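You operate a simulated robot arm through the tools that you are given. There is no shell and no other tool. Be economical: measure what you need, move in short steps, check, and stop when the job is done.

Carry out the task below with a simulated robot arm. There is one attempt and no reset: what you move stays moved.

Task
Pull the slide tray out, lift the pack with the rocker and sort it by its seam.
Fine: a good seam goes in the good tray, a scorched one in the reject tray; rock the pin down again.

The check looks at the end state, three seconds after you hand in, the way a careful person would. Anything else that was tipped, shoved, dropped, spilled or broken makes it a failure.

Robot
A 7-joint arm with a two-finger parallel gripper, fixed in place. Base frame: the origin is at the foot of the arm, x ahead of it, y to its left, z up; the work surface is at about z = 0. Units: mm, rad, N and s.
With the tool pointing down near the work surface it reaches from about 220 to 580 mm from the base axis. Its first joint turns from -1.152 to 1.152 rad. Payload 2.5 kg.
The TCP is the grasp point between the finger pads, 23 mm short of the fingertips. In the tool frame z runs along the fingers and y along their closing line. The gripper opens to 94 mm. The fingers are 38 mm wide and 10 mm thick; the gripper's body (54 by 96 mm) begins 39 mm behind the TCP.
Orientation is that of the tool frame in the base frame, as a unit quaternion [w, x, y, z]. With the fingers straight down and closing along the base's y, the tool's x points along the base's -x, its y along +y and its z along -z.

Tools
- The arm moves only by the tool jog_arm. Its argument "steps" is a list of rows, each an object (a shift or turn left out is 0, a gripper value left out holds the last) with "offset": the shift along the tool's x, y, z in mm, a list of three; "turn": the turn, a rotation vector about the tool's x, y, z in degrees, a list of three. In form: [{"offset": [dx, dy, dz], "turn": [rx, ry, rz]}, ...]. A call has 1 to 20 rows; each row is the pose to reach, as a shift and turn from the pose commanded when the call began, along the tool's axes at that moment. "gripper" is the opening in per cent of the stroke, from 0 (shut) to 100 (fully open), set as the call begins (left out, the last holds). Rows are played at 5 a second. More than 50 mm and 0.15 rad between two rows, or a gripper value outside its range, and nothing of the call is played. Where a pose cannot be reached the arm comes as near as it can. A force on the tool above 40 N (or 10 N above the force at the start of the call, whichever is more), or a blocked arm, ends the call early, and 0.2 s more pass. Each finger travels about 108 mm/s and halts on what it meets, pressing with about 37 N; the grip force reading is that of the motor and also rises with nothing between the fingers. The clock runs only during rows and for 0.2 s after the last one: add rows that repeat a pose to give the fingers time. It gives the time, the measured TCP pose, the force on the tool (base axes), the opening and the grip force at its end, in the units of the frame above (readings bear some noise).
- Cameras (640 x 400 px; columns grow to the right, rows downward): "scene" is fixed at [127.7, -433.1, 535.1]; the picture's right is [0.56, -0.83, 0.00], its down [-0.47, -0.32, -0.82] and it looks along [0.68, 0.46, -0.57] (base axes); focal length 318 px, centre (320, 200). "wrist" rides on the gripper at [86, 16, -75] in the tool frame; the picture's right is [-0.18, 0.98, 0.00], its down [-0.58, -0.11, -0.81] and it looks along [-0.79, -0.15, 0.59] (tool axes); focal length 243 px, centre (320, 200). There is no depth. A picture from a camera that has moved, and an enlarged one, comes with that camera's place and axes in the base frame and with its lens. The place of the scene camera against the robot may be out by one fixed shift of up to 25 mm in any direction.
- grab_frame(camera): a new picture of that camera. No time passes.
- zoom(camera, box): a new picture of the part [left, top, right, bottom] of that camera's present view, enlarged. No time passes.
- job_done(): hands the job in; it is judged then, once.

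Work in short steps. Places have to be worked out from the pictures, the camera data and where the tool is seen: move nearer, look again, correct. Check each grasp and each placing, and mend what went wrong. You have 120 turns and 64 pictures in all, those below and enlarged ones among them. Open the gripper and draw the arm clear of the work before you hand the job in, unless the task says otherwise; then end with one line.

The tools are called by a JSON object that holds its "name" and its "arguments". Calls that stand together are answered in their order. jog_arm: Moves the arm, as the interface text tells. Its arguments: {"type":"object","properties":{"steps":{"type":"array","items":{"type":"object","properties":{"offset":{"type":"array","items":{"type":"number"}},"turn":{"type":"array","items":{"type":"number"}}}}},"gripper":{"type":"number"}},"required":["steps"]} The other tools are called the same way: grab_frame (camera) takes a picture; zoom (camera, box) takes an enlarged picture of a part of a camera's view; job_done () hands the job in.

At the start:

```text
t: 0.0
eef_pos: [362.3, 71.3, 311.2]
tcp_rot: [0.0, 0.0, 1.0, 0.0]
contact_force: [0.0, -0.9, 0.5]
width: 93.8
finger_force: 0.0
```

scene: 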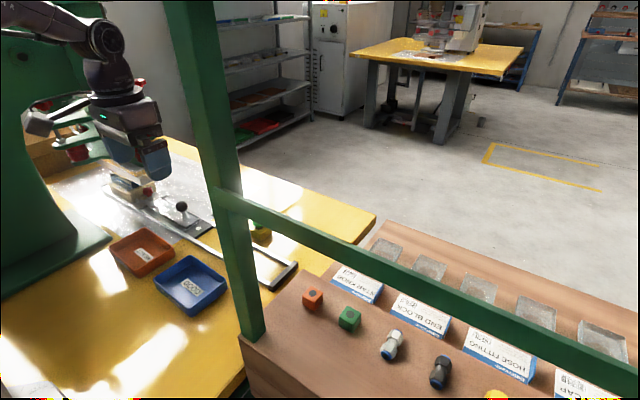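
wrist: 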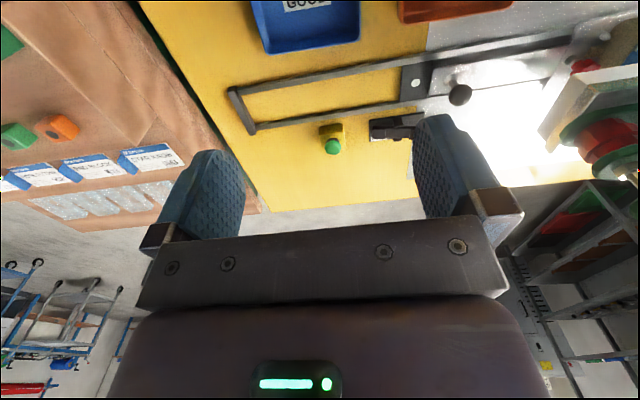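

The views show a press-like machine, a slide with a ball knob, a rail frame and two trays. I enlarge both views to identify the parts.

{"name": "zoom", "arguments": {"camera": "scene", "box": [80, 140, 320, 320]}}

{"name": "zoom", "arguments": {"camera": "wrist", "box": [220, 0, 640, 220]}}

```text
2.22 times, centred on (200, 230) of scene
camera zoom: at [127.7, -433.1, 535.1], right [0.56, -0.83, 0.0], down [-0.47, -0.32, -0.82], along [0.68, 0.46, -0.57], focal length 706 px, centre (587, 133)
```

zoom: 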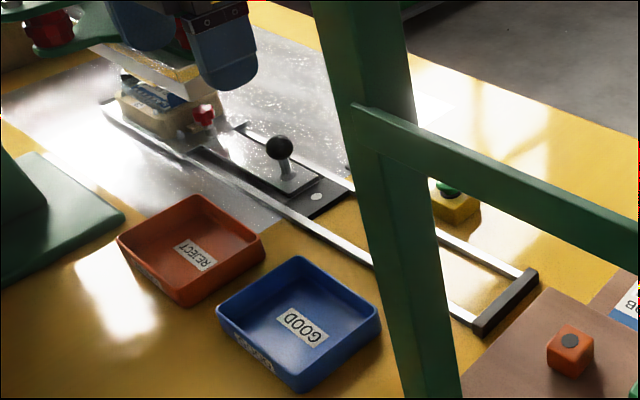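

```text
1.52 times, centred on (430, 110) of wrist
camera zoom: at [273.6, 87.4, 387.2], right [0.18, 0.98, 0.0], down [0.58, -0.11, 0.81], along [0.79, -0.15, -0.59], focal length 370 px, centre (152, 337)
```

zoom: 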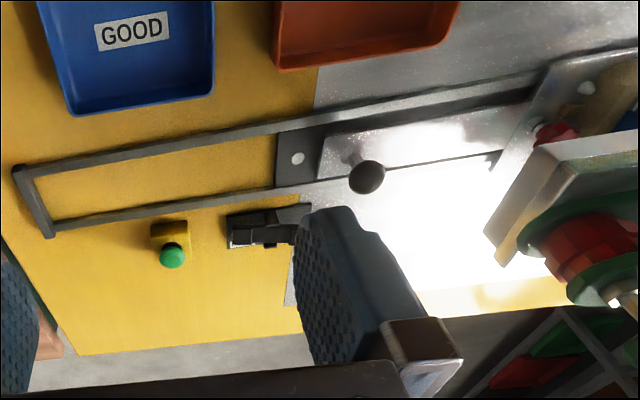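

The knob is near (500, 250), and the trays lie nearer the robot around x≈380. I move a bit forward to unhide the black part that I take to be the rocker.

{"name": "jog_arm", "arguments": {"steps": [{"offset": [0, -20, 0]}, {"offset": [0, -40, 20]}, {"offset": [-20, -60, 40]}, {"offset": [-40, -70, 60]}], "gripper": 10}}

{"name": "grab_frame", "arguments": {"camera": "wrist"}}

{"name": "zoom", "arguments": {"camera": "scene", "box": [80, 140, 320, 320]}}

```text
t: 1.0
eef_pos: [403.0, -1.4, 250.8]
tcp_rot: [0.001, 0.0, 1.0, 0.0]
contact_force: [0.2, -0.2, 0.3]
width: 9.5
finger_force: 0.1
```

```text
59 pictures are left
camera wrist: at [315.2, 15.0, 326.5], right [0.18, 0.98, 0.0], down [0.58, -0.11, 0.81], along [0.79, -0.15, -0.59], focal length 243 px, centre (320, 200)
```

wrist: 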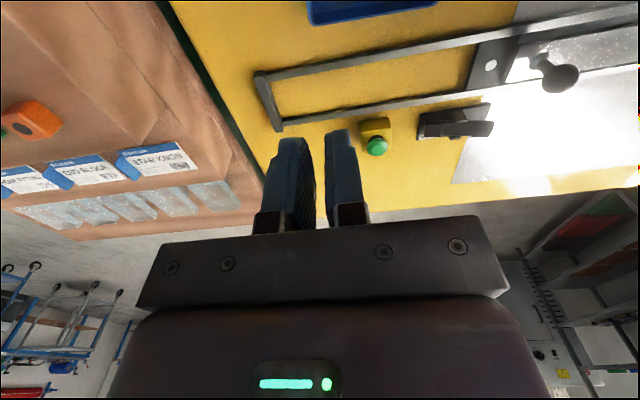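

```text
2.22 times, centred on (200, 230) of scene
camera zoom: at [127.7, -433.1, 535.1], right [0.56, -0.83, 0.0], down [-0.47, -0.32, -0.82], along [0.68, 0.46, -0.57], focal length 706 px, centre (587, 133)
```

zoom: 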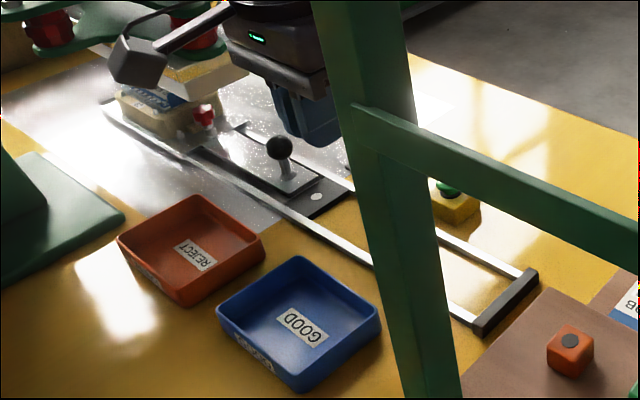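

Triangulating the two wrist views puts the knob at about (496, 249, 62) and the black rocker at about (565, 166, 29). I enlarge the rocker and the slide.

{"name": "zoom", "arguments": {"camera": "wrist", "box": [340, 20, 640, 207]}}

{"name": "zoom", "arguments": {"camera": "scene", "box": [110, 160, 230, 235]}}

```text
2.13 times, centred on (490, 114) of wrist
camera zoom: at [315.2, 15.0, 326.5], right [0.18, 0.98, 0.0], down [0.58, -0.11, 0.81], along [0.79, -0.15, -0.59], focal length 518 px, centre (-43, 384)
```

zoom: 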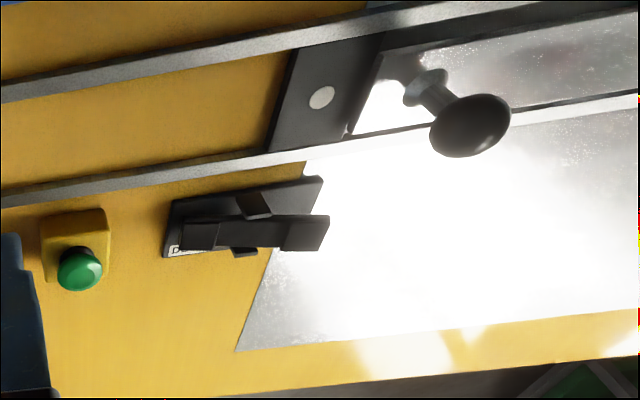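

```text
5.33 times, centred on (170, 198) of scene
camera zoom: at [127.7, -433.1, 535.1], right [0.56, -0.83, 0.0], down [-0.47, -0.32, -0.82], along [0.68, 0.46, -0.57], focal length 1693 px, centre (1120, 213)
```

zoom: 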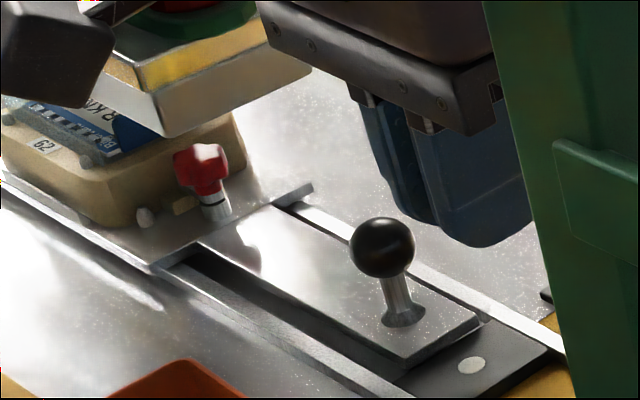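

The carriage slides along y (rail centre x≈496), with the knob on that line. I move closer, over the knob but still high, to check clearance to the sealing head.

{"name": "jog_arm", "arguments": {"steps": [{"offset": [0, 40, 0]}, {"offset": [0, 80, 10]}, {"offset": [0, 120, 20]}, {"offset": [0, 150, 40]}, {"offset": [0, 170, 60]}, {"offset": [0, 170, 60]}], "gripper": 70}}

{"name": "grab_frame", "arguments": {"camera": "wrist"}}

{"name": "grab_frame", "arguments": {"camera": "scene"}}

```text
t: 2.4
eef_pos: [401.6, 173.1, 192.8]
tcp_rot: [0.0, 0.0, 1.0, 0.001]
contact_force: [0.5, 0.5, 0.7]
width: 65.8
finger_force: 0.0
```

```text
55 pictures are left
camera wrist: at [313.5, 188.8, 268.0], right [0.18, 0.98, 0.0], down [0.58, -0.11, 0.81], along [0.79, -0.15, -0.59], focal length 243 px, centre (320, 200)
```

wrist: 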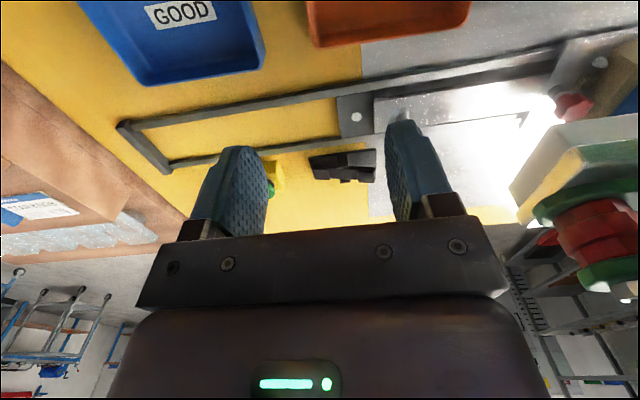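

```text
54 pictures are left
```

scene: 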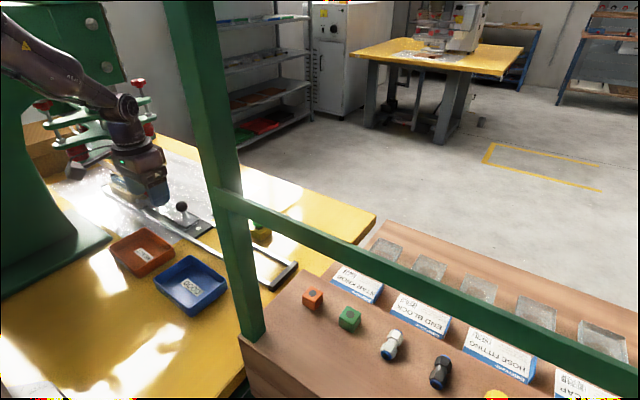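

The head's front lower edge triangulates to y≈333, z≈125, which leaves about 35 mm clearance when gripping at y=249. I move above the knob and go partway down.

{"name": "jog_arm", "arguments": {"steps": [{"offset": [-40, 25, 20]}, {"offset": [-75, 50, 40]}, {"offset": [-94, 74, 60]}, {"offset": [-94, 76, 80]}, {"offset": [-94, 76, 80]}], "gripper": 65}}

{"name": "grab_frame", "arguments": {"camera": "wrist"}}

{"name": "zoom", "arguments": {"camera": "scene", "box": [80, 120, 240, 220]}}

```text
refused: row 1 steps farther than a row can; nothing moved
```

```text
53 pictures are left
camera wrist: at [313.5, 188.8, 268.0], right [0.18, 0.98, 0.0], down [0.58, -0.11, 0.81], along [0.79, -0.15, -0.59], focal length 243 px, centre (320, 200)
```

wrist: 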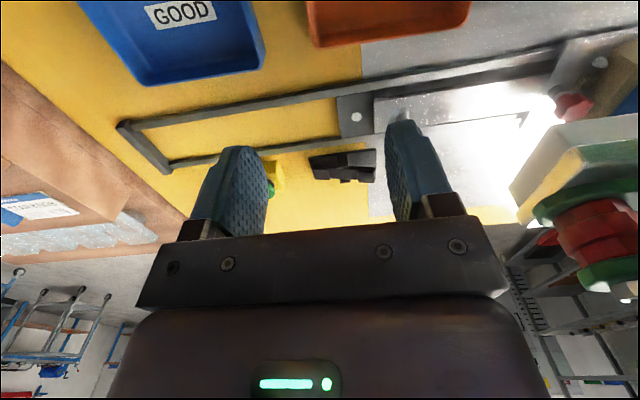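

```text
4.00 times, centred on (160, 170) of scene
camera zoom: at [127.7, -433.1, 535.1], right [0.56, -0.83, 0.0], down [-0.47, -0.32, -0.82], along [0.68, 0.46, -0.57], focal length 1270 px, centre (960, 320)
```

zoom: 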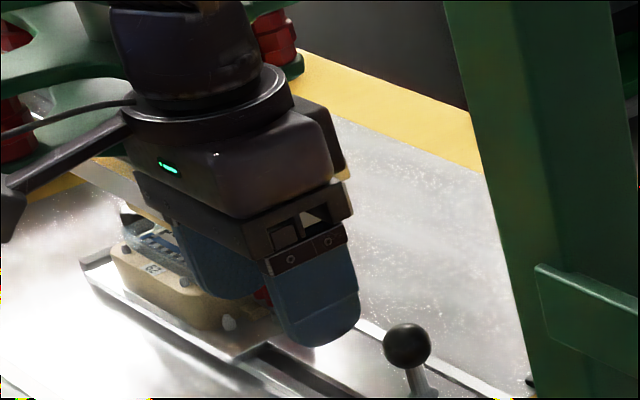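

The first row was too long, so nothing moved. I resend the same path with finer rows.

{"name": "jog_arm", "arguments": {"steps": [{"offset": [-24, 19, 15]}, {"offset": [-48, 38, 30]}, {"offset": [-72, 57, 40]}, {"offset": [-94, 74, 50]}, {"offset": [-94, 76, 70]}, {"offset": [-94, 76, 70]}], "gripper": 65}}

{"name": "grab_frame", "arguments": {"camera": "wrist"}}

{"name": "zoom", "arguments": {"camera": "scene", "box": [80, 120, 240, 220]}}

```text
t: 3.8
eef_pos: [492.9, 246.1, 118.6]
tcp_rot: [0.0, 0.001, 1.0, 0.0]
contact_force: [0.1, 0.9, -0.6]
width: 61.3
finger_force: 0.0
```

```text
51 pictures are left
camera wrist: at [405.6, 262.6, 193.9], right [0.18, 0.98, 0.0], down [0.58, -0.11, 0.81], along [0.79, -0.15, -0.59], focal length 243 px, centre (320, 200)
```

wrist: 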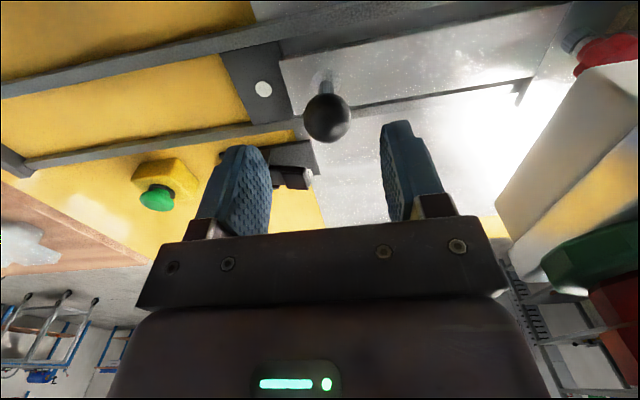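

```text
4.00 times, centred on (160, 170) of scene
camera zoom: at [127.7, -433.1, 535.1], right [0.56, -0.83, 0.0], down [-0.47, -0.32, -0.82], along [0.68, 0.46, -0.57], focal length 1270 px, centre (960, 320)
```

zoom: 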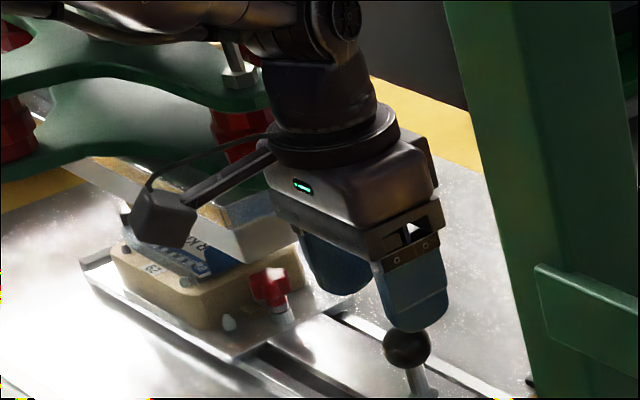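

The knob is confirmed at (497, 249, 62). I descend over it, then close.

{"name": "jog_arm", "arguments": {"steps": [{"offset": [-4, 3, 20]}, {"offset": [-4, 3, 40]}, {"offset": [-4, 3, 57]}, {"offset": [-4, 3, 57]}]}}

{"name": "jog_arm", "arguments": {"steps": [{"offset": [0, 0, 0]}, {"offset": [0, 0, 0]}, {"offset": [0, 0, 0]}], "gripper": 5}}

{"name": "zoom", "arguments": {"camera": "scene", "box": [80, 120, 240, 220]}}

```text
t: 4.8
eef_pos: [497.2, 248.6, 62.6]
tcp_rot: [0.0, 0.0, 1.0, 0.0]
contact_force: [-0.4, -0.3, -0.4]
width: 61.1
finger_force: 0.1
```

```text
t: 5.6
eef_pos: [496.8, 250.2, 64.1]
tcp_rot: [0.0, 0.0, 1.0, 0.0]
contact_force: [2.3, 3.5, -4.5]
width: 30.4
finger_force: 44.5
```

```text
4.00 times, centred on (160, 170) of scene
camera zoom: at [127.7, -433.1, 535.1], right [0.56, -0.83, 0.0], down [-0.47, -0.32, -0.82], along [0.68, 0.46, -0.57], focal length 1270 px, centre (960, 320)
```

zoom: 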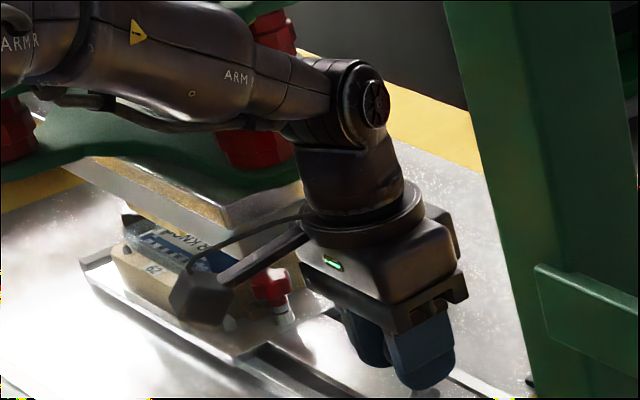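

The knob is held (30 mm, grip 44 N). I pull slowly along −y.

{"name": "jog_arm", "arguments": {"steps": [{"offset": [0, -5, 0]}, {"offset": [0, -12, 0]}, {"offset": [0, -20, 0]}, {"offset": [0, -28, 0]}, {"offset": [0, -36, 0]}, {"offset": [0, -44, 0]}, {"offset": [0, -52, 0]}, {"offset": [0, -60, 0]}, {"offset": [0, -68, 0]}, {"offset": [0, -76, 0]}, {"offset": [0, -84, 0]}, {"offset": [0, -92, 0]}, {"offset": [0, -100, 0]}]}}

{"name": "grab_frame", "arguments": {"camera": "wrist"}}

{"name": "zoom", "arguments": {"camera": "scene", "box": [80, 120, 320, 280]}}

```text
t: 8.4
eef_pos: [496.8, 150.4, 63.3]
tcp_rot: [-0.003, 0.0, 1.0, -0.001]
contact_force: [-28.7, 1.5, 3.1]
width: 30.5
finger_force: 45.2
```

```text
48 pictures are left
camera wrist: at [410.3, 166.7, 139.8], right [0.18, 0.98, 0.0], down [0.59, -0.11, 0.8], along [0.79, -0.15, -0.6], focal length 243 px, centre (320, 200)
```

wrist: 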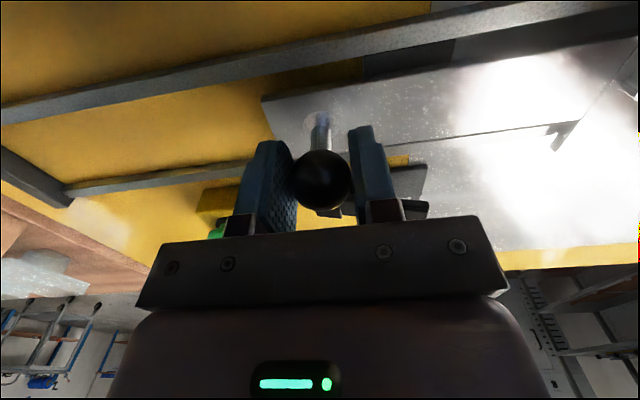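

```text
2.50 times, centred on (200, 200) of scene
camera zoom: at [127.7, -433.1, 535.1], right [0.56, -0.83, 0.0], down [-0.47, -0.32, -0.82], along [0.68, 0.46, -0.57], focal length 794 px, centre (620, 200)
```

zoom: 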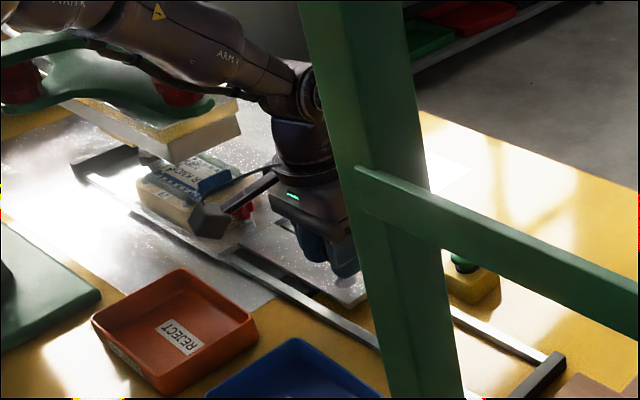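

It slides, but −28 N of side force suggests the rail drifts slightly to −x. I relieve that by shifting 3 mm and check the force.

{"name": "jog_arm", "arguments": {"steps": [{"offset": [1.5, 0, 0]}, {"offset": [3, 0, 0]}]}}

```text
t: 9.0
eef_pos: [497.6, 149.0, 63.4]
tcp_rot: [0.0, 0.001, 1.0, -0.001]
contact_force: [-2.6, 1.7, -15.5]
width: 30.5
finger_force: 45.0
```

Side force is relieved (−2.6 N). I continue pulling with that small drift and a touch lower.

{"name": "jog_arm", "arguments": {"steps": [{"offset": [0, -6, 0.5]}, {"offset": [0.3, -14, 1]}, {"offset": [0.6, -22, 1]}, {"offset": [0.9, -30, 1]}, {"offset": [1.2, -38, 1]}, {"offset": [1.5, -46, 1]}, {"offset": [1.8, -54, 1]}, {"offset": [2, -62, 1]}, {"offset": [2.2, -70, 1]}]}}

```text
t: 10.5
eef_pos: [496.5, 102.6, 63.0]
tcp_rot: [0.006, 0.0, 1.0, -0.001]
contact_force: [1.4, -1.0, -2.1]
width: 30.5
finger_force: 44.9
stopped in row 7: the force on the tool passed its limit (the readings are from after the stop); the commanded pose is now the measured one
```

The pull stopped at y≈103. I look to see whether this is the end stop or a snag.

{"name": "grab_frame", "arguments": {"camera": "wrist"}}

{"name": "zoom", "arguments": {"camera": "scene", "box": [80, 120, 320, 280]}}

```text
46 pictures are left
camera wrist: at [408.7, 118.7, 138.3], right [0.18, 0.98, 0.0], down [0.57, -0.11, 0.81], along [0.8, -0.15, -0.58], focal length 243 px, centre (320, 200)
```

wrist: 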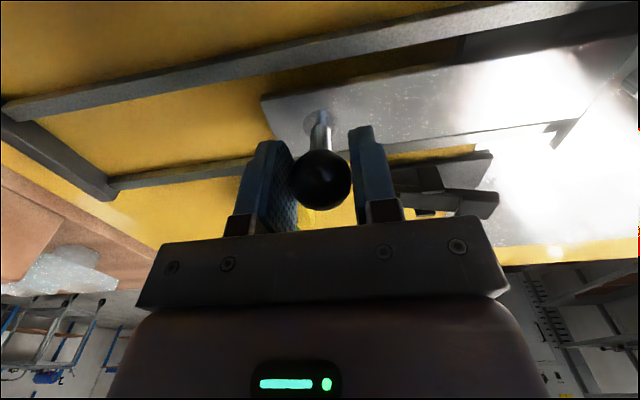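

```text
2.50 times, centred on (200, 200) of scene
camera zoom: at [127.7, -433.1, 535.1], right [0.56, -0.83, 0.0], down [-0.47, -0.32, -0.82], along [0.68, 0.46, -0.57], focal length 794 px, centre (620, 200)
```

zoom: 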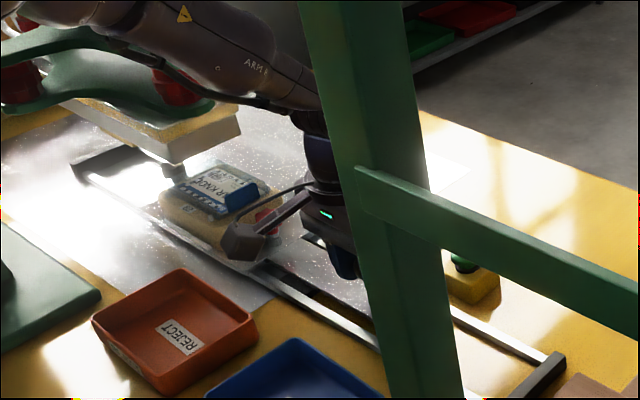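

The tray front is still far from the end bar, so this looks like binding. I keep pulling in shorter strokes and watch the forces.

{"name": "jog_arm", "arguments": {"steps": [{"offset": [0, -4, 0]}, {"offset": [0, -8, 0]}, {"offset": [0, -12, 0]}, {"offset": [0, -16, 0]}]}}

```text
t: 11.5
eef_pos: [497.3, 85.9, 63.5]
tcp_rot: [0.006, 0.0, 1.0, 0.0]
contact_force: [-9.3, 1.3, -0.5]
width: 30.4
finger_force: 45.0
```

It moves freely again; side force builds about −9 N per 17 mm, so I include a small −x drift.

{"name": "jog_arm", "arguments": {"steps": [{"offset": [1, -5, 0]}, {"offset": [1.2, -10, 0]}, {"offset": [1.4, -15, 0]}, {"offset": [1.6, -20, 0]}, {"offset": [1.8, -25, 0]}, {"offset": [2.0, -30, 0]}, {"offset": [2.2, -35, 0]}, {"offset": [2.4, -40, 0]}]}}

```text
t: 12.8
eef_pos: [496.8, 59.6, 64.1]
tcp_rot: [0.006, 0.0, 1.0, 0.0]
contact_force: [3.2, 0.7, -2.4]
width: 30.6
finger_force: 45.7
stopped in row 6: the force on the tool passed its limit (the readings are from after the stop); the commanded pose is now the measured one
```

Stopped again at y≈60, maybe now the end stop or another bind. I try a short straight pull.

{"name": "jog_arm", "arguments": {"steps": [{"offset": [0, -3, 0]}, {"offset": [0, -6, 0]}]}}

{"name": "zoom", "arguments": {"camera": "scene", "box": [80, 120, 320, 280]}}

{"name": "grab_frame", "arguments": {"camera": "wrist"}}

```text
t: 13.4
eef_pos: [496.5, 53.6, 63.9]
tcp_rot: [0.007, 0.0, 1.0, 0.001]
contact_force: [-2.7, 1.5, -2.0]
width: 30.5
finger_force: 44.7
```

```text
2.50 times, centred on (200, 200) of scene
camera zoom: at [127.7, -433.1, 535.1], right [0.56, -0.83, 0.0], down [-0.47, -0.32, -0.82], along [0.68, 0.46, -0.57], focal length 794 px, centre (620, 200)
```

zoom: 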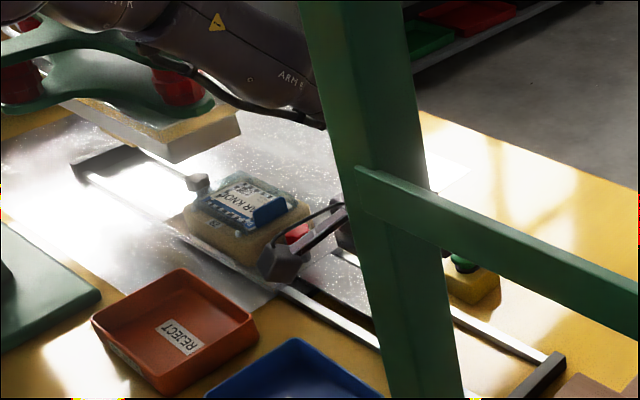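

```text
43 pictures are left
camera wrist: at [408.4, 69.9, 138.1], right [0.18, 0.98, 0.0], down [0.57, -0.11, 0.81], along [0.8, -0.15, -0.58], focal length 243 px, centre (320, 200)
```

wrist: 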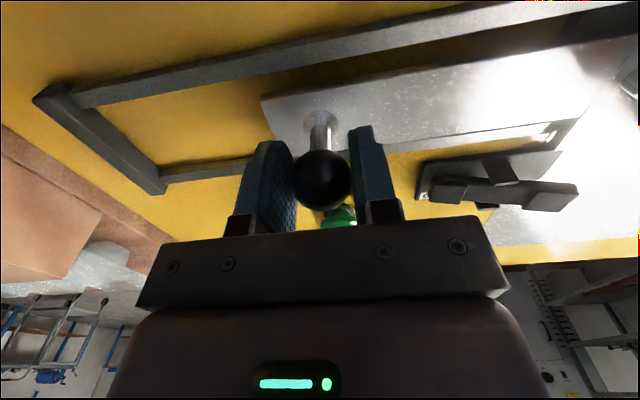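

Still moving, and the nest now approaches the pin station. I continue straight in 4 mm rows.

{"name": "jog_arm", "arguments": {"steps": [{"offset": [0, -4, 0]}, {"offset": [0, -8, 0]}, {"offset": [0, -12, 0]}, {"offset": [0, -16, 0]}, {"offset": [0.3, -20, 0]}, {"offset": [0.6, -24, 0]}, {"offset": [0.9, -28, 0]}, {"offset": [1.2, -32, 0]}, {"offset": [1.2, -36, 0]}, {"offset": [1.2, -40, 0]}]}}

```text
t: 15.3
eef_pos: [497.4, 22.6, 63.9]
tcp_rot: [0.01, 0.0, 1.0, 0.001]
contact_force: [2.7, -0.3, -3.5]
width: 30.5
finger_force: 45.2
stopped in row 9: the force on the tool passed its limit (the readings are from after the stop); the commanded pose is now the measured one
```

It stopped again at y≈23 with about 1° of tilt. I pull on in short strokes.

{"name": "jog_arm", "arguments": {"steps": [{"offset": [0, -4, 0]}, {"offset": [0, -8, 0]}, {"offset": [0, -12, 0]}, {"offset": [0, -16, 0]}]}}

{"name": "zoom", "arguments": {"camera": "scene", "box": [80, 120, 320, 280]}}

```text
t: 16.3
eef_pos: [497.2, 6.8, 64.8]
tcp_rot: [0.01, 0.0, 1.0, 0.0]
contact_force: [3.2, 1.4, 1.7]
width: 30.5
finger_force: 44.7
```

```text
2.50 times, centred on (200, 200) of scene
camera zoom: at [127.7, -433.1, 535.1], right [0.56, -0.83, 0.0], down [-0.47, -0.32, -0.82], along [0.68, 0.46, -0.57], focal length 794 px, centre (620, 200)
```

zoom: 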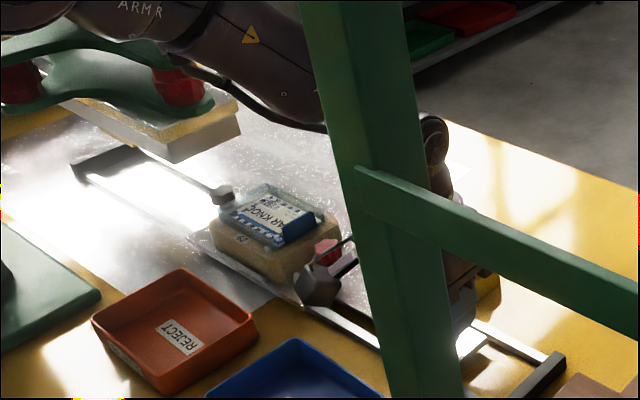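

{"name": "jog_arm", "arguments": {"steps": [{"offset": [0, -4, 0]}, {"offset": [0, -8, 0]}, {"offset": [0, -12, 0]}, {"offset": [0, -16, 0]}, {"offset": [0, -20, 0]}, {"offset": [0, -24, 0]}]}}

{"name": "grab_frame", "arguments": {"camera": "wrist"}}

```text
t: 17.7
eef_pos: [496.8, -17.8, 64.0]
tcp_rot: [0.009, 0.001, 1.0, 0.0]
contact_force: [-16.2, 1.0, 23.1]
width: 30.6
finger_force: 45.4
```

```text
41 pictures are left
camera wrist: at [407.9, -1.6, 137.7], right [0.18, 0.98, 0.0], down [0.57, -0.11, 0.82], along [0.8, -0.15, -0.58], focal length 243 px, centre (320, 200)
```

wrist: 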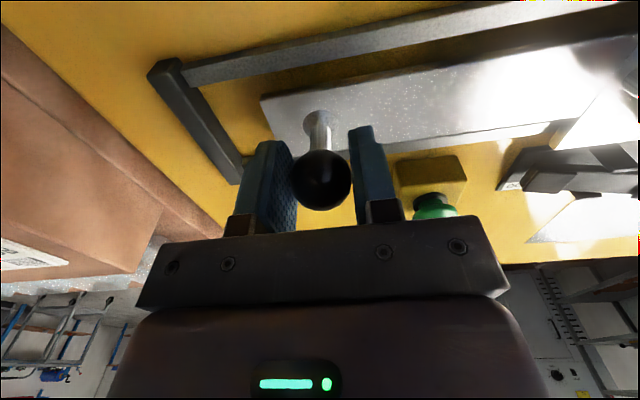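

No stop yet; the plate front is perhaps 30–40 mm from the end bar. I continue with slight relief in z and x.

{"name": "jog_arm", "arguments": {"steps": [{"offset": [1, 0, -1.5]}, {"offset": [1, -4, -1.5]}, {"offset": [1, -8, -1.5]}, {"offset": [1, -12, -1.5]}, {"offset": [1, -16, -1.5]}, {"offset": [1, -20, -1.5]}, {"offset": [1, -24, -1.5]}]}}

{"name": "zoom", "arguments": {"camera": "scene", "box": [80, 120, 320, 280]}}

```text
t: 18.6
eef_pos: [497.7, -26.6, 64.7]
tcp_rot: [0.012, 0.0, 1.0, 0.0]
contact_force: [5.2, -0.3, -3.9]
width: 30.5
finger_force: 44.7
stopped in row 4: the force on the tool passed its limit (the readings are from after the stop); the commanded pose is now the measured one
```

```text
2.50 times, centred on (200, 200) of scene
camera zoom: at [127.7, -433.1, 535.1], right [0.56, -0.83, 0.0], down [-0.47, -0.32, -0.82], along [0.68, 0.46, -0.57], focal length 794 px, centre (620, 200)
```

zoom: 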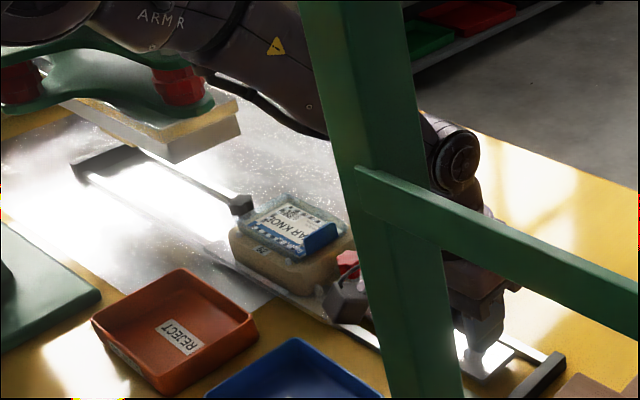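

Stopped at y≈−27, possibly the end. I test once more.

{"name": "jog_arm", "arguments": {"steps": [{"offset": [0, -3, 0]}, {"offset": [0, -6, 0]}, {"offset": [0, -9, 0]}, {"offset": [0, -12, 0]}]}}

```text
t: 19.6
eef_pos: [496.5, -38.5, 63.8]
tcp_rot: [0.013, 0.0, 1.0, 0.001]
contact_force: [-12.2, 1.2, 18.7]
width: 30.2
finger_force: 45.1
```

{"name": "jog_arm", "arguments": {"steps": [{"offset": [0.8, 0, -1.5]}, {"offset": [0.8, -3, -1.5]}, {"offset": [0.8, -6, -1.5]}, {"offset": [0.8, -9, -1.5]}, {"offset": [0.8, -12, -1.5]}]}}

{"name": "zoom", "arguments": {"camera": "scene", "box": [80, 120, 320, 280]}}

{"name": "grab_frame", "arguments": {"camera": "wrist"}}

```text
t: 20.4
eef_pos: [497.2, -45.2, 64.1]
tcp_rot: [0.015, 0.0, 1.0, -0.001]
contact_force: [4.4, -0.6, -4.4]
width: 30.5
finger_force: 45.1
stopped in row 4: the force on the tool passed its limit (the readings are from after the stop); the commanded pose is now the measured one
```

```text
2.50 times, centred on (200, 200) of scene
camera zoom: at [127.7, -433.1, 535.1], right [0.56, -0.83, 0.0], down [-0.47, -0.32, -0.82], along [0.68, 0.46, -0.57], focal length 794 px, centre (620, 200)
```

zoom: 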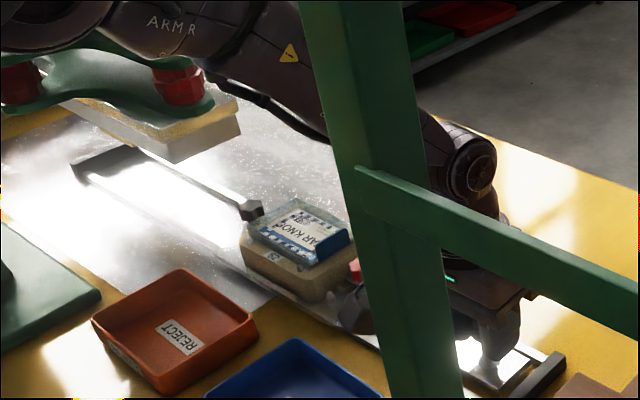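

```text
38 pictures are left
camera wrist: at [406.8, -29.4, 136.6], right [0.18, 0.98, 0.01], down [0.56, -0.11, 0.82], along [0.81, -0.15, -0.57], focal length 243 px, centre (320, 200)
```

wrist: 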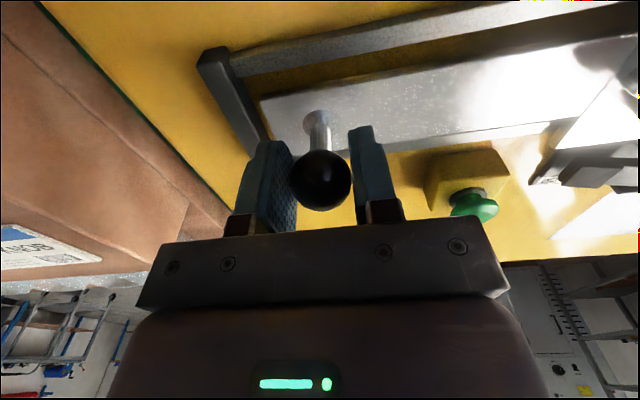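

The plate front is now just short of the end bar. I pull the last few mm until it stops there.

{"name": "jog_arm", "arguments": {"steps": [{"offset": [0, -3, 0]}, {"offset": [0, -6, 0]}, {"offset": [0, -9, 0]}, {"offset": [0, -12, 0]}]}}

{"name": "grab_frame", "arguments": {"camera": "wrist"}}

```text
t: 21.4
eef_pos: [495.8, -50.2, 63.4]
tcp_rot: [0.015, -0.004, 1.0, 0.006]
contact_force: [-11.6, 31.0, 13.1]
width: 30.6
finger_force: 44.8
```

```text
37 pictures are left
camera wrist: at [407.0, -35.7, 136.8], right [0.18, 0.98, 0.02], down [0.56, -0.11, 0.82], along [0.81, -0.14, -0.57], focal length 243 px, centre (320, 200)
```

wrist: 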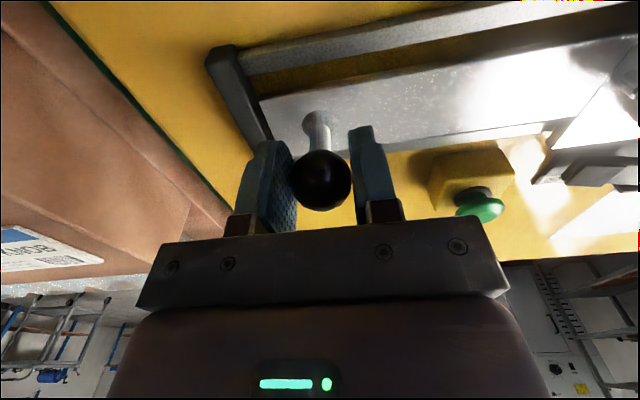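

It is now at the end stop (31 N along y, plate against bar). I relax the pull, open, and lift clear.

{"name": "jog_arm", "arguments": {"steps": [{"offset": [0, 5, 0]}, {"offset": [0, 7, 0]}]}}

{"name": "jog_arm", "arguments": {"steps": [{"offset": [0, 0, 0]}, {"offset": [0, 0, 0]}, {"offset": [0, 0, -30]}, {"offset": [0, 0, -70]}, {"offset": [0, 0, -110]}, {"offset": [40, 0, -130]}, {"offset": [80, 0, -140]}], "gripper": 60}}

{"name": "jog_arm", "arguments": {"steps": [{"offset": [0, 30, 0]}, {"offset": [0, 70, 0]}, {"offset": [0, 110, 0]}, {"offset": [0, 150, 0]}, {"offset": [0, 150, 0]}], "gripper": 10}}

{"name": "grab_frame", "arguments": {"camera": "wrist"}}

{"name": "zoom", "arguments": {"camera": "scene", "box": [80, 140, 320, 300]}}

```text
t: 22.0
eef_pos: [496.0, -50.4, 63.3]
tcp_rot: [0.017, 0.0, 1.0, 0.0]
contact_force: [3.7, 12.7, -5.9]
width: 30.4
finger_force: 45.0
```

```text
t: 23.6
eef_pos: [411.9, -48.7, 202.2]
tcp_rot: [0.016, 0.002, 1.0, 0.0]
contact_force: [0.5, 0.6, -0.4]
width: 56.2
finger_force: 0.0
```

```text
t: 24.8
eef_pos: [412.1, 100.6, 199.5]
tcp_rot: [0.015, 0.0, 1.0, 0.0]
contact_force: [-0.6, 0.2, -0.9]
width: 9.0
finger_force: 0.0
```

```text
36 pictures are left
camera wrist: at [321.4, 116.8, 272.2], right [0.18, 0.98, 0.01], down [0.56, -0.11, 0.82], along [0.81, -0.15, -0.57], focal length 243 px, centre (320, 200)
```

wrist: 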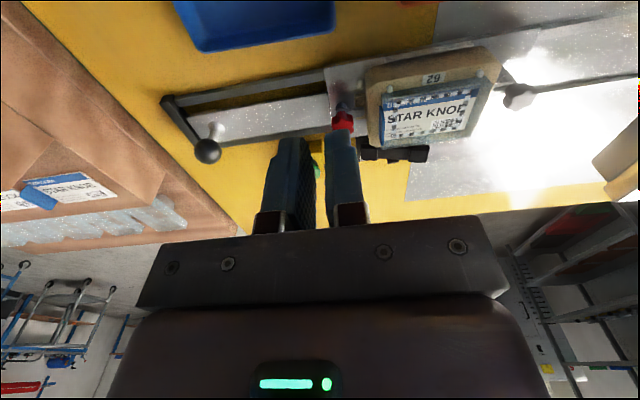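

```text
2.50 times, centred on (200, 220) of scene
camera zoom: at [127.7, -433.1, 535.1], right [0.56, -0.83, 0.0], down [-0.47, -0.32, -0.82], along [0.68, 0.46, -0.57], focal length 794 px, centre (620, 150)
```

zoom: 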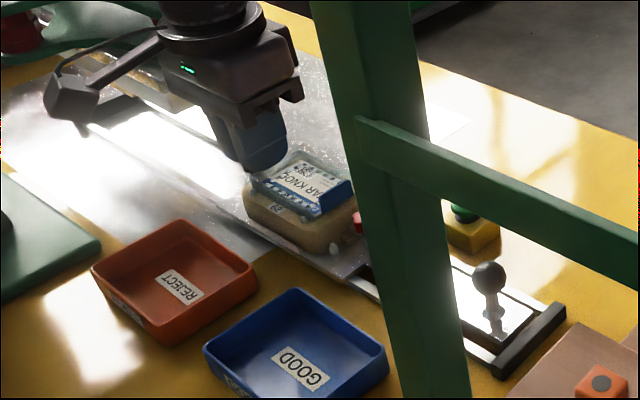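

The tray is out with the nest near (490, 190). I enlarge the pack, its seam, and the rocker.

{"name": "zoom", "arguments": {"camera": "wrist", "box": [320, 20, 544, 160]}}

{"name": "zoom", "arguments": {"camera": "scene", "box": [160, 180, 256, 240]}}

```text
2.86 times, centred on (432, 90) of wrist
camera zoom: at [321.4, 116.8, 272.2], right [0.18, 0.98, 0.01], down [0.56, -0.11, 0.82], along [0.81, -0.15, -0.57], focal length 693 px, centre (0, 514)
```

zoom: 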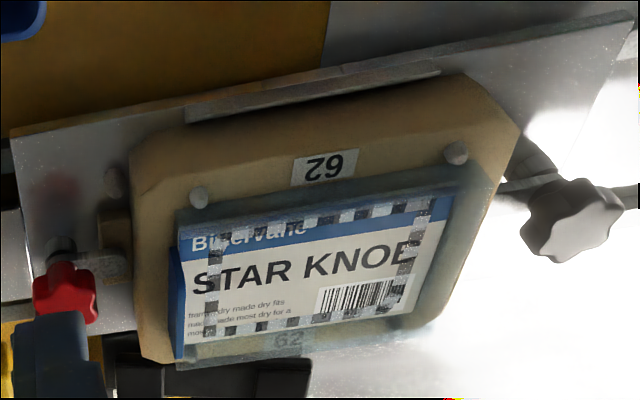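

```text
6.67 times, centred on (208, 210) of scene
camera zoom: at [127.7, -433.1, 535.1], right [0.56, -0.83, 0.0], down [-0.47, -0.32, -0.82], along [0.68, 0.46, -0.57], focal length 2117 px, centre (1067, 133)
```

zoom: 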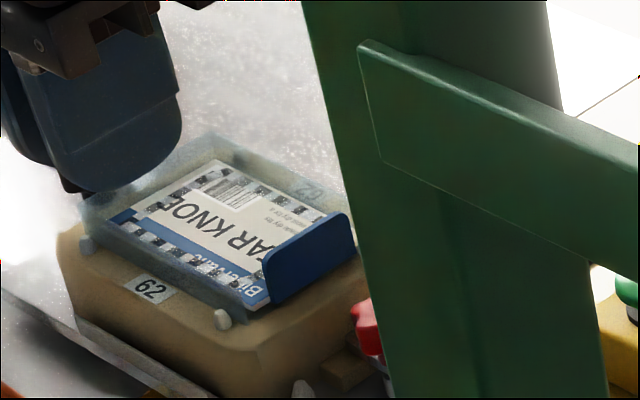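

The card has a blister pack with a dashed seam pattern; I need a steeper and closer view. I tilt the camera downward over the pack.

{"name": "jog_arm", "arguments": {"steps": [{"offset": [-8, 20, 5], "turn": [0, 6, 0]}, {"offset": [-16, 40, 10], "turn": [0, 12, 0]}, {"offset": [-24, 60, 20], "turn": [0, 18, 0]}, {"offset": [-32, 80, 30], "turn": [0, 24, 0]}, {"offset": [-40, 100, 45], "turn": [0, 30, 0]}, {"offset": [-40, 105, 55], "turn": [0, 32, 0]}, {"offset": [-40, 105, 55], "turn": [0, 32, 0]}]}}

{"name": "grab_frame", "arguments": {"camera": "wrist"}}

```text
t: 26.4
eef_pos: [453.5, 205.0, 147.9]
tcp_rot: [-0.26, -0.001, 0.966, 0.0]
contact_force: [0.0, -0.8, 0.1]
width: 9.4
finger_force: 0.1
```

```text
32 pictures are left
camera wrist: at [415.6, 220.0, 257.1], right [0.16, 0.98, -0.09], down [0.91, -0.11, 0.4], along [0.39, -0.15, -0.91], focal length 243 px, centre (320, 200)
```

wrist: 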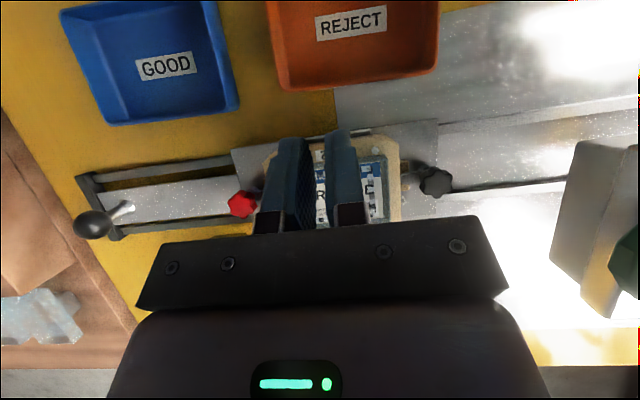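

The trays come out at GOOD ≈ (359, 43) and REJECT ≈ (376, 229). The fingers hide the pack, so I shift to see it beside them.

{"name": "jog_arm", "arguments": {"steps": [{"offset": [0, -25, 0]}, {"offset": [-15, -50, 0]}, {"offset": [-30, -70, 0]}, {"offset": [-30, -70, 0]}]}}

{"name": "zoom", "arguments": {"camera": "wrist", "box": [320, 40, 560, 190]}}

```text
t: 27.4
eef_pos: [480.3, 134.3, 130.8]
tcp_rot: [-0.26, 0.0, 0.966, 0.0]
contact_force: [-0.8, 0.5, -0.8]
width: 9.3
finger_force: 0.0
```

```text
2.67 times, centred on (440, 115) of wrist
camera zoom: at [441.7, 150.0, 240.0], right [0.16, 0.98, -0.09], down [0.91, -0.11, 0.4], along [0.39, -0.15, -0.91], focal length 647 px, centre (0, 427)
```

zoom: 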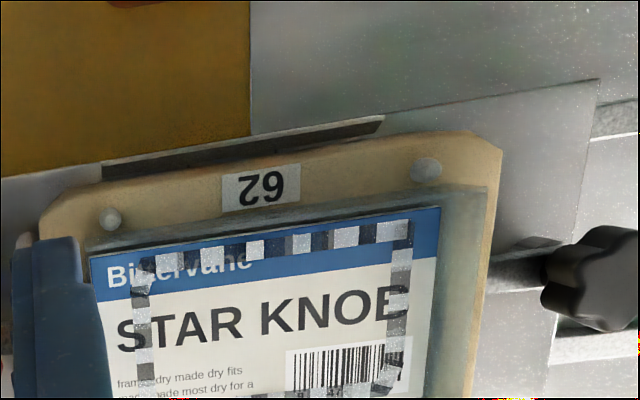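

The seam is mostly readable; I need its lower part as well, so I take a box that includes it.

{"name": "zoom", "arguments": {"camera": "wrist", "box": [330, 100, 506, 210]}}

```text
3.64 times, centred on (418, 155) of wrist
camera zoom: at [441.7, 150.0, 240.0], right [0.16, 0.98, -0.09], down [0.91, -0.11, 0.4], along [0.39, -0.15, -0.91], focal length 882 px, centre (-36, 364)
```

zoom: 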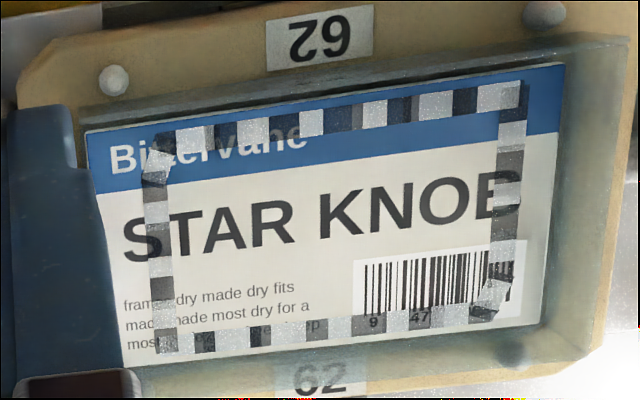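

The top seam looks uniform silver and dark with no clear brown, but I will judge it once the pack is lifted. Next I tilt back and look at the rocker labels.

{"name": "jog_arm", "arguments": {"steps": [{"offset": [13, -9, -4], "turn": [0, -6, 0]}, {"offset": [27, -18, -8], "turn": [0, -12, 0]}, {"offset": [41, -27, -12], "turn": [0, -18, 0]}, {"offset": [55, -36, -15], "turn": [0, -24, 0]}, {"offset": [68, -44, -17], "turn": [0, -30, 0]}, {"offset": [68, -44, -17], "turn": [0, -30, 0]}]}}

{"name": "zoom", "arguments": {"camera": "wrist", "box": [340, 40, 580, 190]}}

```text
t: 28.8
eef_pos: [430.0, 89.9, 182.0]
tcp_rot: [-0.001, 0.001, 1.0, 0.0]
contact_force: [-0.5, 0.6, 0.9]
width: 9.5
finger_force: 0.0
```

```text
2.67 times, centred on (460, 115) of wrist
camera zoom: at [341.7, 106.1, 256.6], right [0.18, 0.98, 0.0], down [0.58, -0.11, 0.81], along [0.79, -0.15, -0.59], focal length 647 px, centre (-53, 427)
```

zoom: 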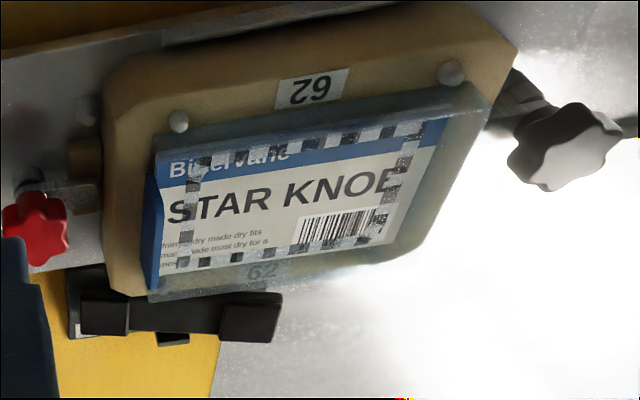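

The rocker pads triangulate to left ("D…") ≈ (574, 140, 24) and right, the raised one, ≈ (582, 209, 30). Pressing the right pad should raise the pin. I approach above it with shut fingers and check reach.

{"name": "jog_arm", "arguments": {"steps": [{"offset": [-20, 30, 0]}, {"offset": [-40, 60, 0]}, {"offset": [-65, 90, 0]}, {"offset": [-95, 115, 0]}, {"offset": [-125, 120, 15]}, {"offset": [-140, 120, 40]}, {"offset": [-140, 120, 60]}, {"offset": [-140, 120, 60]}], "gripper": 0}}

{"name": "grab_frame", "arguments": {"camera": "wrist"}}

{"name": "zoom", "arguments": {"camera": "scene", "box": [120, 120, 280, 220]}}

```text
t: 30.6
eef_pos: [564.7, 209.9, 119.7]
tcp_rot: [-0.002, 0.0, 1.0, 0.0]
contact_force: [-0.8, -0.1, -0.2]
width: 0.0
finger_force: 37.0
out of reach, approached as far as the arm can: row 6, 7, 8
```

```text
28 pictures are left
camera wrist: at [476.1, 226.0, 195.7], right [0.18, 0.98, 0.0], down [0.58, -0.11, 0.8], along [0.79, -0.15, -0.59], focal length 243 px, centre (320, 200)
```

wrist: 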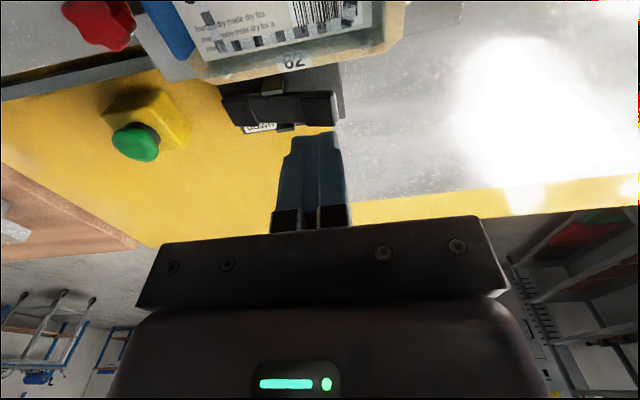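

```text
4.00 times, centred on (200, 170) of scene
camera zoom: at [127.7, -433.1, 535.1], right [0.56, -0.83, 0.0], down [-0.47, -0.32, -0.82], along [0.68, 0.46, -0.57], focal length 1270 px, centre (800, 320)
```

zoom: 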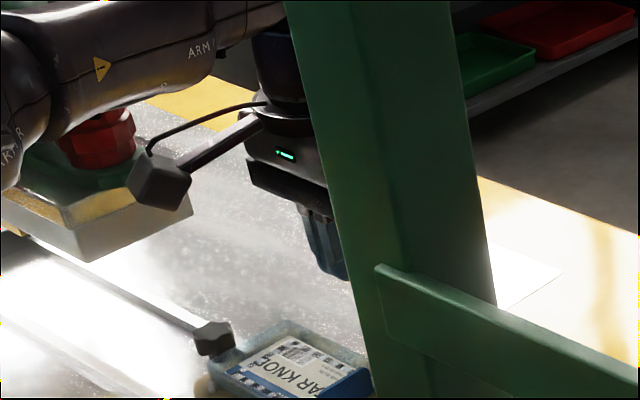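

I check the pad shapes and label from here.

{"name": "zoom", "arguments": {"camera": "wrist", "box": [200, 60, 360, 160]}}

```text
4.00 times, centred on (280, 110) of wrist
camera zoom: at [476.1, 226.0, 195.7], right [0.18, 0.98, 0.0], down [0.58, -0.11, 0.8], along [0.79, -0.15, -0.59], focal length 970 px, centre (480, 560)
```

zoom: 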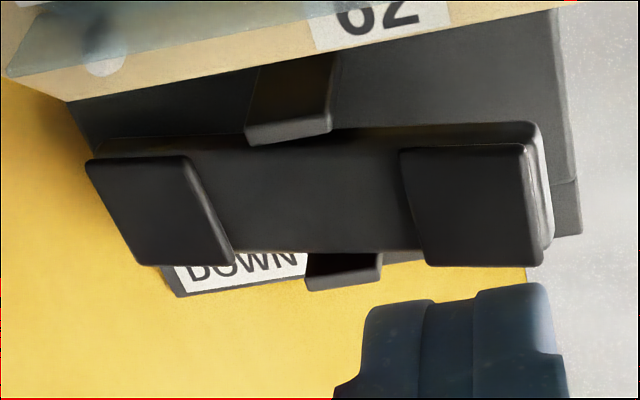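

The DOWN label is on the left half, and the right pad spans about x 569–594, y 192–216. My shut fingers at x≈565 overlap it by 15 mm, so I descend at y≈206 to just above it.

{"name": "jog_arm", "arguments": {"steps": [{"offset": [0, -4, 15]}, {"offset": [-3, -4, 30]}, {"offset": [-4, -4, 44]}, {"offset": [-4, -4, 48]}, {"offset": [-4, -4, 48]}]}}

{"name": "zoom", "arguments": {"camera": "wrist", "box": [160, 0, 480, 200]}}

```text
t: 31.8
eef_pos: [561.4, 202.8, 73.4]
tcp_rot: [-0.002, 0.0, 1.0, 0.0]
contact_force: [-0.4, 0.4, -0.3]
width: 0.0
finger_force: 36.5
out of reach, approached as far as the arm can: row 2, 3, 4, 5
```

```text
2.00 times, centred on (320, 100) of wrist
camera zoom: at [474.7, 218.9, 149.4], right [0.18, 0.98, 0.0], down [0.58, -0.11, 0.8], along [0.79, -0.15, -0.59], focal length 485 px, centre (320, 400)
```

zoom: 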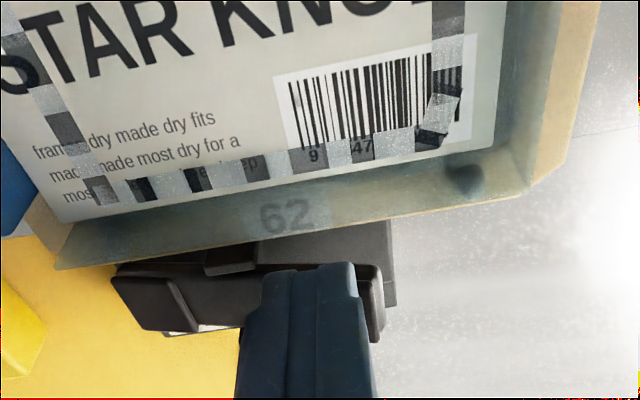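

The pack rim is at about z=66 and x≤530, directly under the camera mount in this pose. A rising pack could hit the mount. I back off, raise, and yaw the tool 180° so the camera sits on the far side.

{"name": "jog_arm", "arguments": {"steps": [{"offset": [0, 0, -30]}, {"offset": [0, 0, -70]}, {"offset": [20, -20, -110]}, {"offset": [60, -45, -120]}, {"offset": [90, -60, -120]}, {"offset": [90, -60, -120]}]}}

{"name": "jog_arm", "arguments": {"steps": [{"turn": [0, 0, 8]}, {"turn": [0, 0, 16]}, {"turn": [0, 0, 24]}, {"turn": [0, 0, 32]}, {"turn": [0, 0, 40]}, {"turn": [0, 0, 48]}, {"turn": [0, 0, 56]}, {"turn": [0, 0, 64]}, {"turn": [0, 0, 72]}, {"turn": [0, 0, 80]}, {"turn": [0, 0, 88]}, {"turn": [0, 0, 90]}]}}

```text
t: 33.2
eef_pos: [473.5, 139.8, 193.1]
tcp_rot: [-0.001, 0.0, 1.0, 0.0]
contact_force: [0.0, 0.4, 0.4]
width: 0.0
finger_force: 36.9
```

```text
t: 35.8
eef_pos: [472.4, 142.8, 193.8]
tcp_rot: [-0.001, 0.708, 0.707, -0.001]
contact_force: [0.1, -0.5, 0.3]
width: 0.2
finger_force: 37.1
```

The first 90° worked. I continue the second 90° and look.

{"name": "jog_arm", "arguments": {"steps": [{"turn": [0, 0, 8]}, {"turn": [0, 0, 16]}, {"turn": [0, 0, 24]}, {"turn": [0, 0, 32]}, {"turn": [0, 0, 40]}, {"turn": [0, 0, 48]}, {"turn": [0, 0, 56]}, {"turn": [0, 0, 64]}, {"turn": [0, 0, 72]}, {"turn": [0, 0, 80]}, {"turn": [0, 0, 88]}, {"turn": [0, 0, 90]}]}}

{"name": "grab_frame", "arguments": {"camera": "wrist"}}

```text
t: 38.4
eef_pos: [473.5, 144.0, 193.0]
tcp_rot: [0.0, 1.0, 0.0, -0.001]
contact_force: [-0.6, -0.1, -0.7]
width: 0.3
finger_force: 36.8
```

```text
24 pictures are left
camera wrist: at [559.3, 126.9, 268.7], right [-0.19, -0.98, 0.0], down [-0.58, 0.11, 0.81], along [-0.79, 0.15, -0.59], focal length 243 px, centre (320, 200)
```

wrist: 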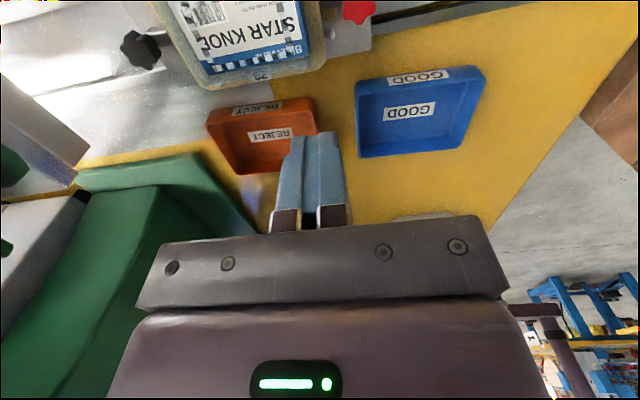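

The camera is now on the far side and the trays are clearly seen. I approach the right pad with a 10° outward tilt to gain reach and clearance.

{"name": "jog_arm", "arguments": {"steps": [{"offset": [20, -15, 5], "turn": [0, 2, 0]}, {"offset": [40, -30, 10], "turn": [0, 4, 0]}, {"offset": [60, -45, 20], "turn": [0, 6, 0]}, {"offset": [80, -61, 35], "turn": [0, 8, 0]}, {"offset": [95, -61, 55], "turn": [0, 10, 0]}, {"offset": [105, -61, 85], "turn": [0, 10, 0]}, {"offset": [106, -61, 110], "turn": [0, 10, 0]}, {"offset": [106, -61, 116], "turn": [0, 10, 0]}, {"offset": [106, -61, 116], "turn": [0, 10, 0]}]}}

{"name": "grab_frame", "arguments": {"camera": "wrist"}}

```text
t: 40.4
eef_pos: [522.4, 222.3, 117.3]
tcp_rot: [-0.001, 0.996, 0.002, 0.086]
contact_force: [0.8, -0.5, -0.2]
width: 0.2
finger_force: 37.1
out of reach, approached as far as the arm can: row 4, 5, 6, 7, 8, 9
```

```text
23 pictures are left
camera wrist: at [594.4, 205.5, 206.2], right [-0.18, -0.98, -0.03], down [-0.71, 0.1, 0.69], along [-0.68, 0.15, -0.72], focal length 243 px, centre (320, 200)
```

wrist: 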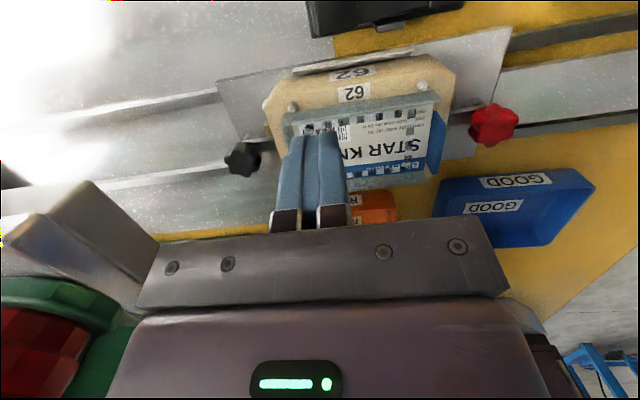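

The tilt is outward as intended, but a joint limit hurts reach. I go back to vertical, raised, and yaw 20° toward the radial direction to relieve the wrist, then test reach again.

{"name": "jog_arm", "arguments": {"steps": [{"offset": [5, 5, -20], "turn": [0, -5, 0]}, {"offset": [7, 10, -40], "turn": [0, -10, 0]}, {"offset": [7, 10, -40], "turn": [0, -10, 0]}]}}

{"name": "jog_arm", "arguments": {"steps": [{"turn": [0, 0, -7]}, {"turn": [0, 0, -14]}, {"turn": [0, 0, -20]}, {"turn": [0, 0, -20]}]}}

```text
t: 41.2
eef_pos: [501.4, 233.2, 142.8]
tcp_rot: [-0.025, 0.998, -0.008, 0.057]
contact_force: [-0.8, 0.4, 0.4]
width: 0.2
finger_force: 36.5
out of reach, approached as far as the arm can: row 1, 2, 3
```

```text
t: 42.2
eef_pos: [499.9, 233.5, 140.9]
tcp_rot: [-0.014, 0.984, 0.167, 0.061]
contact_force: [-0.5, 0.4, -0.7]
width: 0.0
finger_force: 36.9
```

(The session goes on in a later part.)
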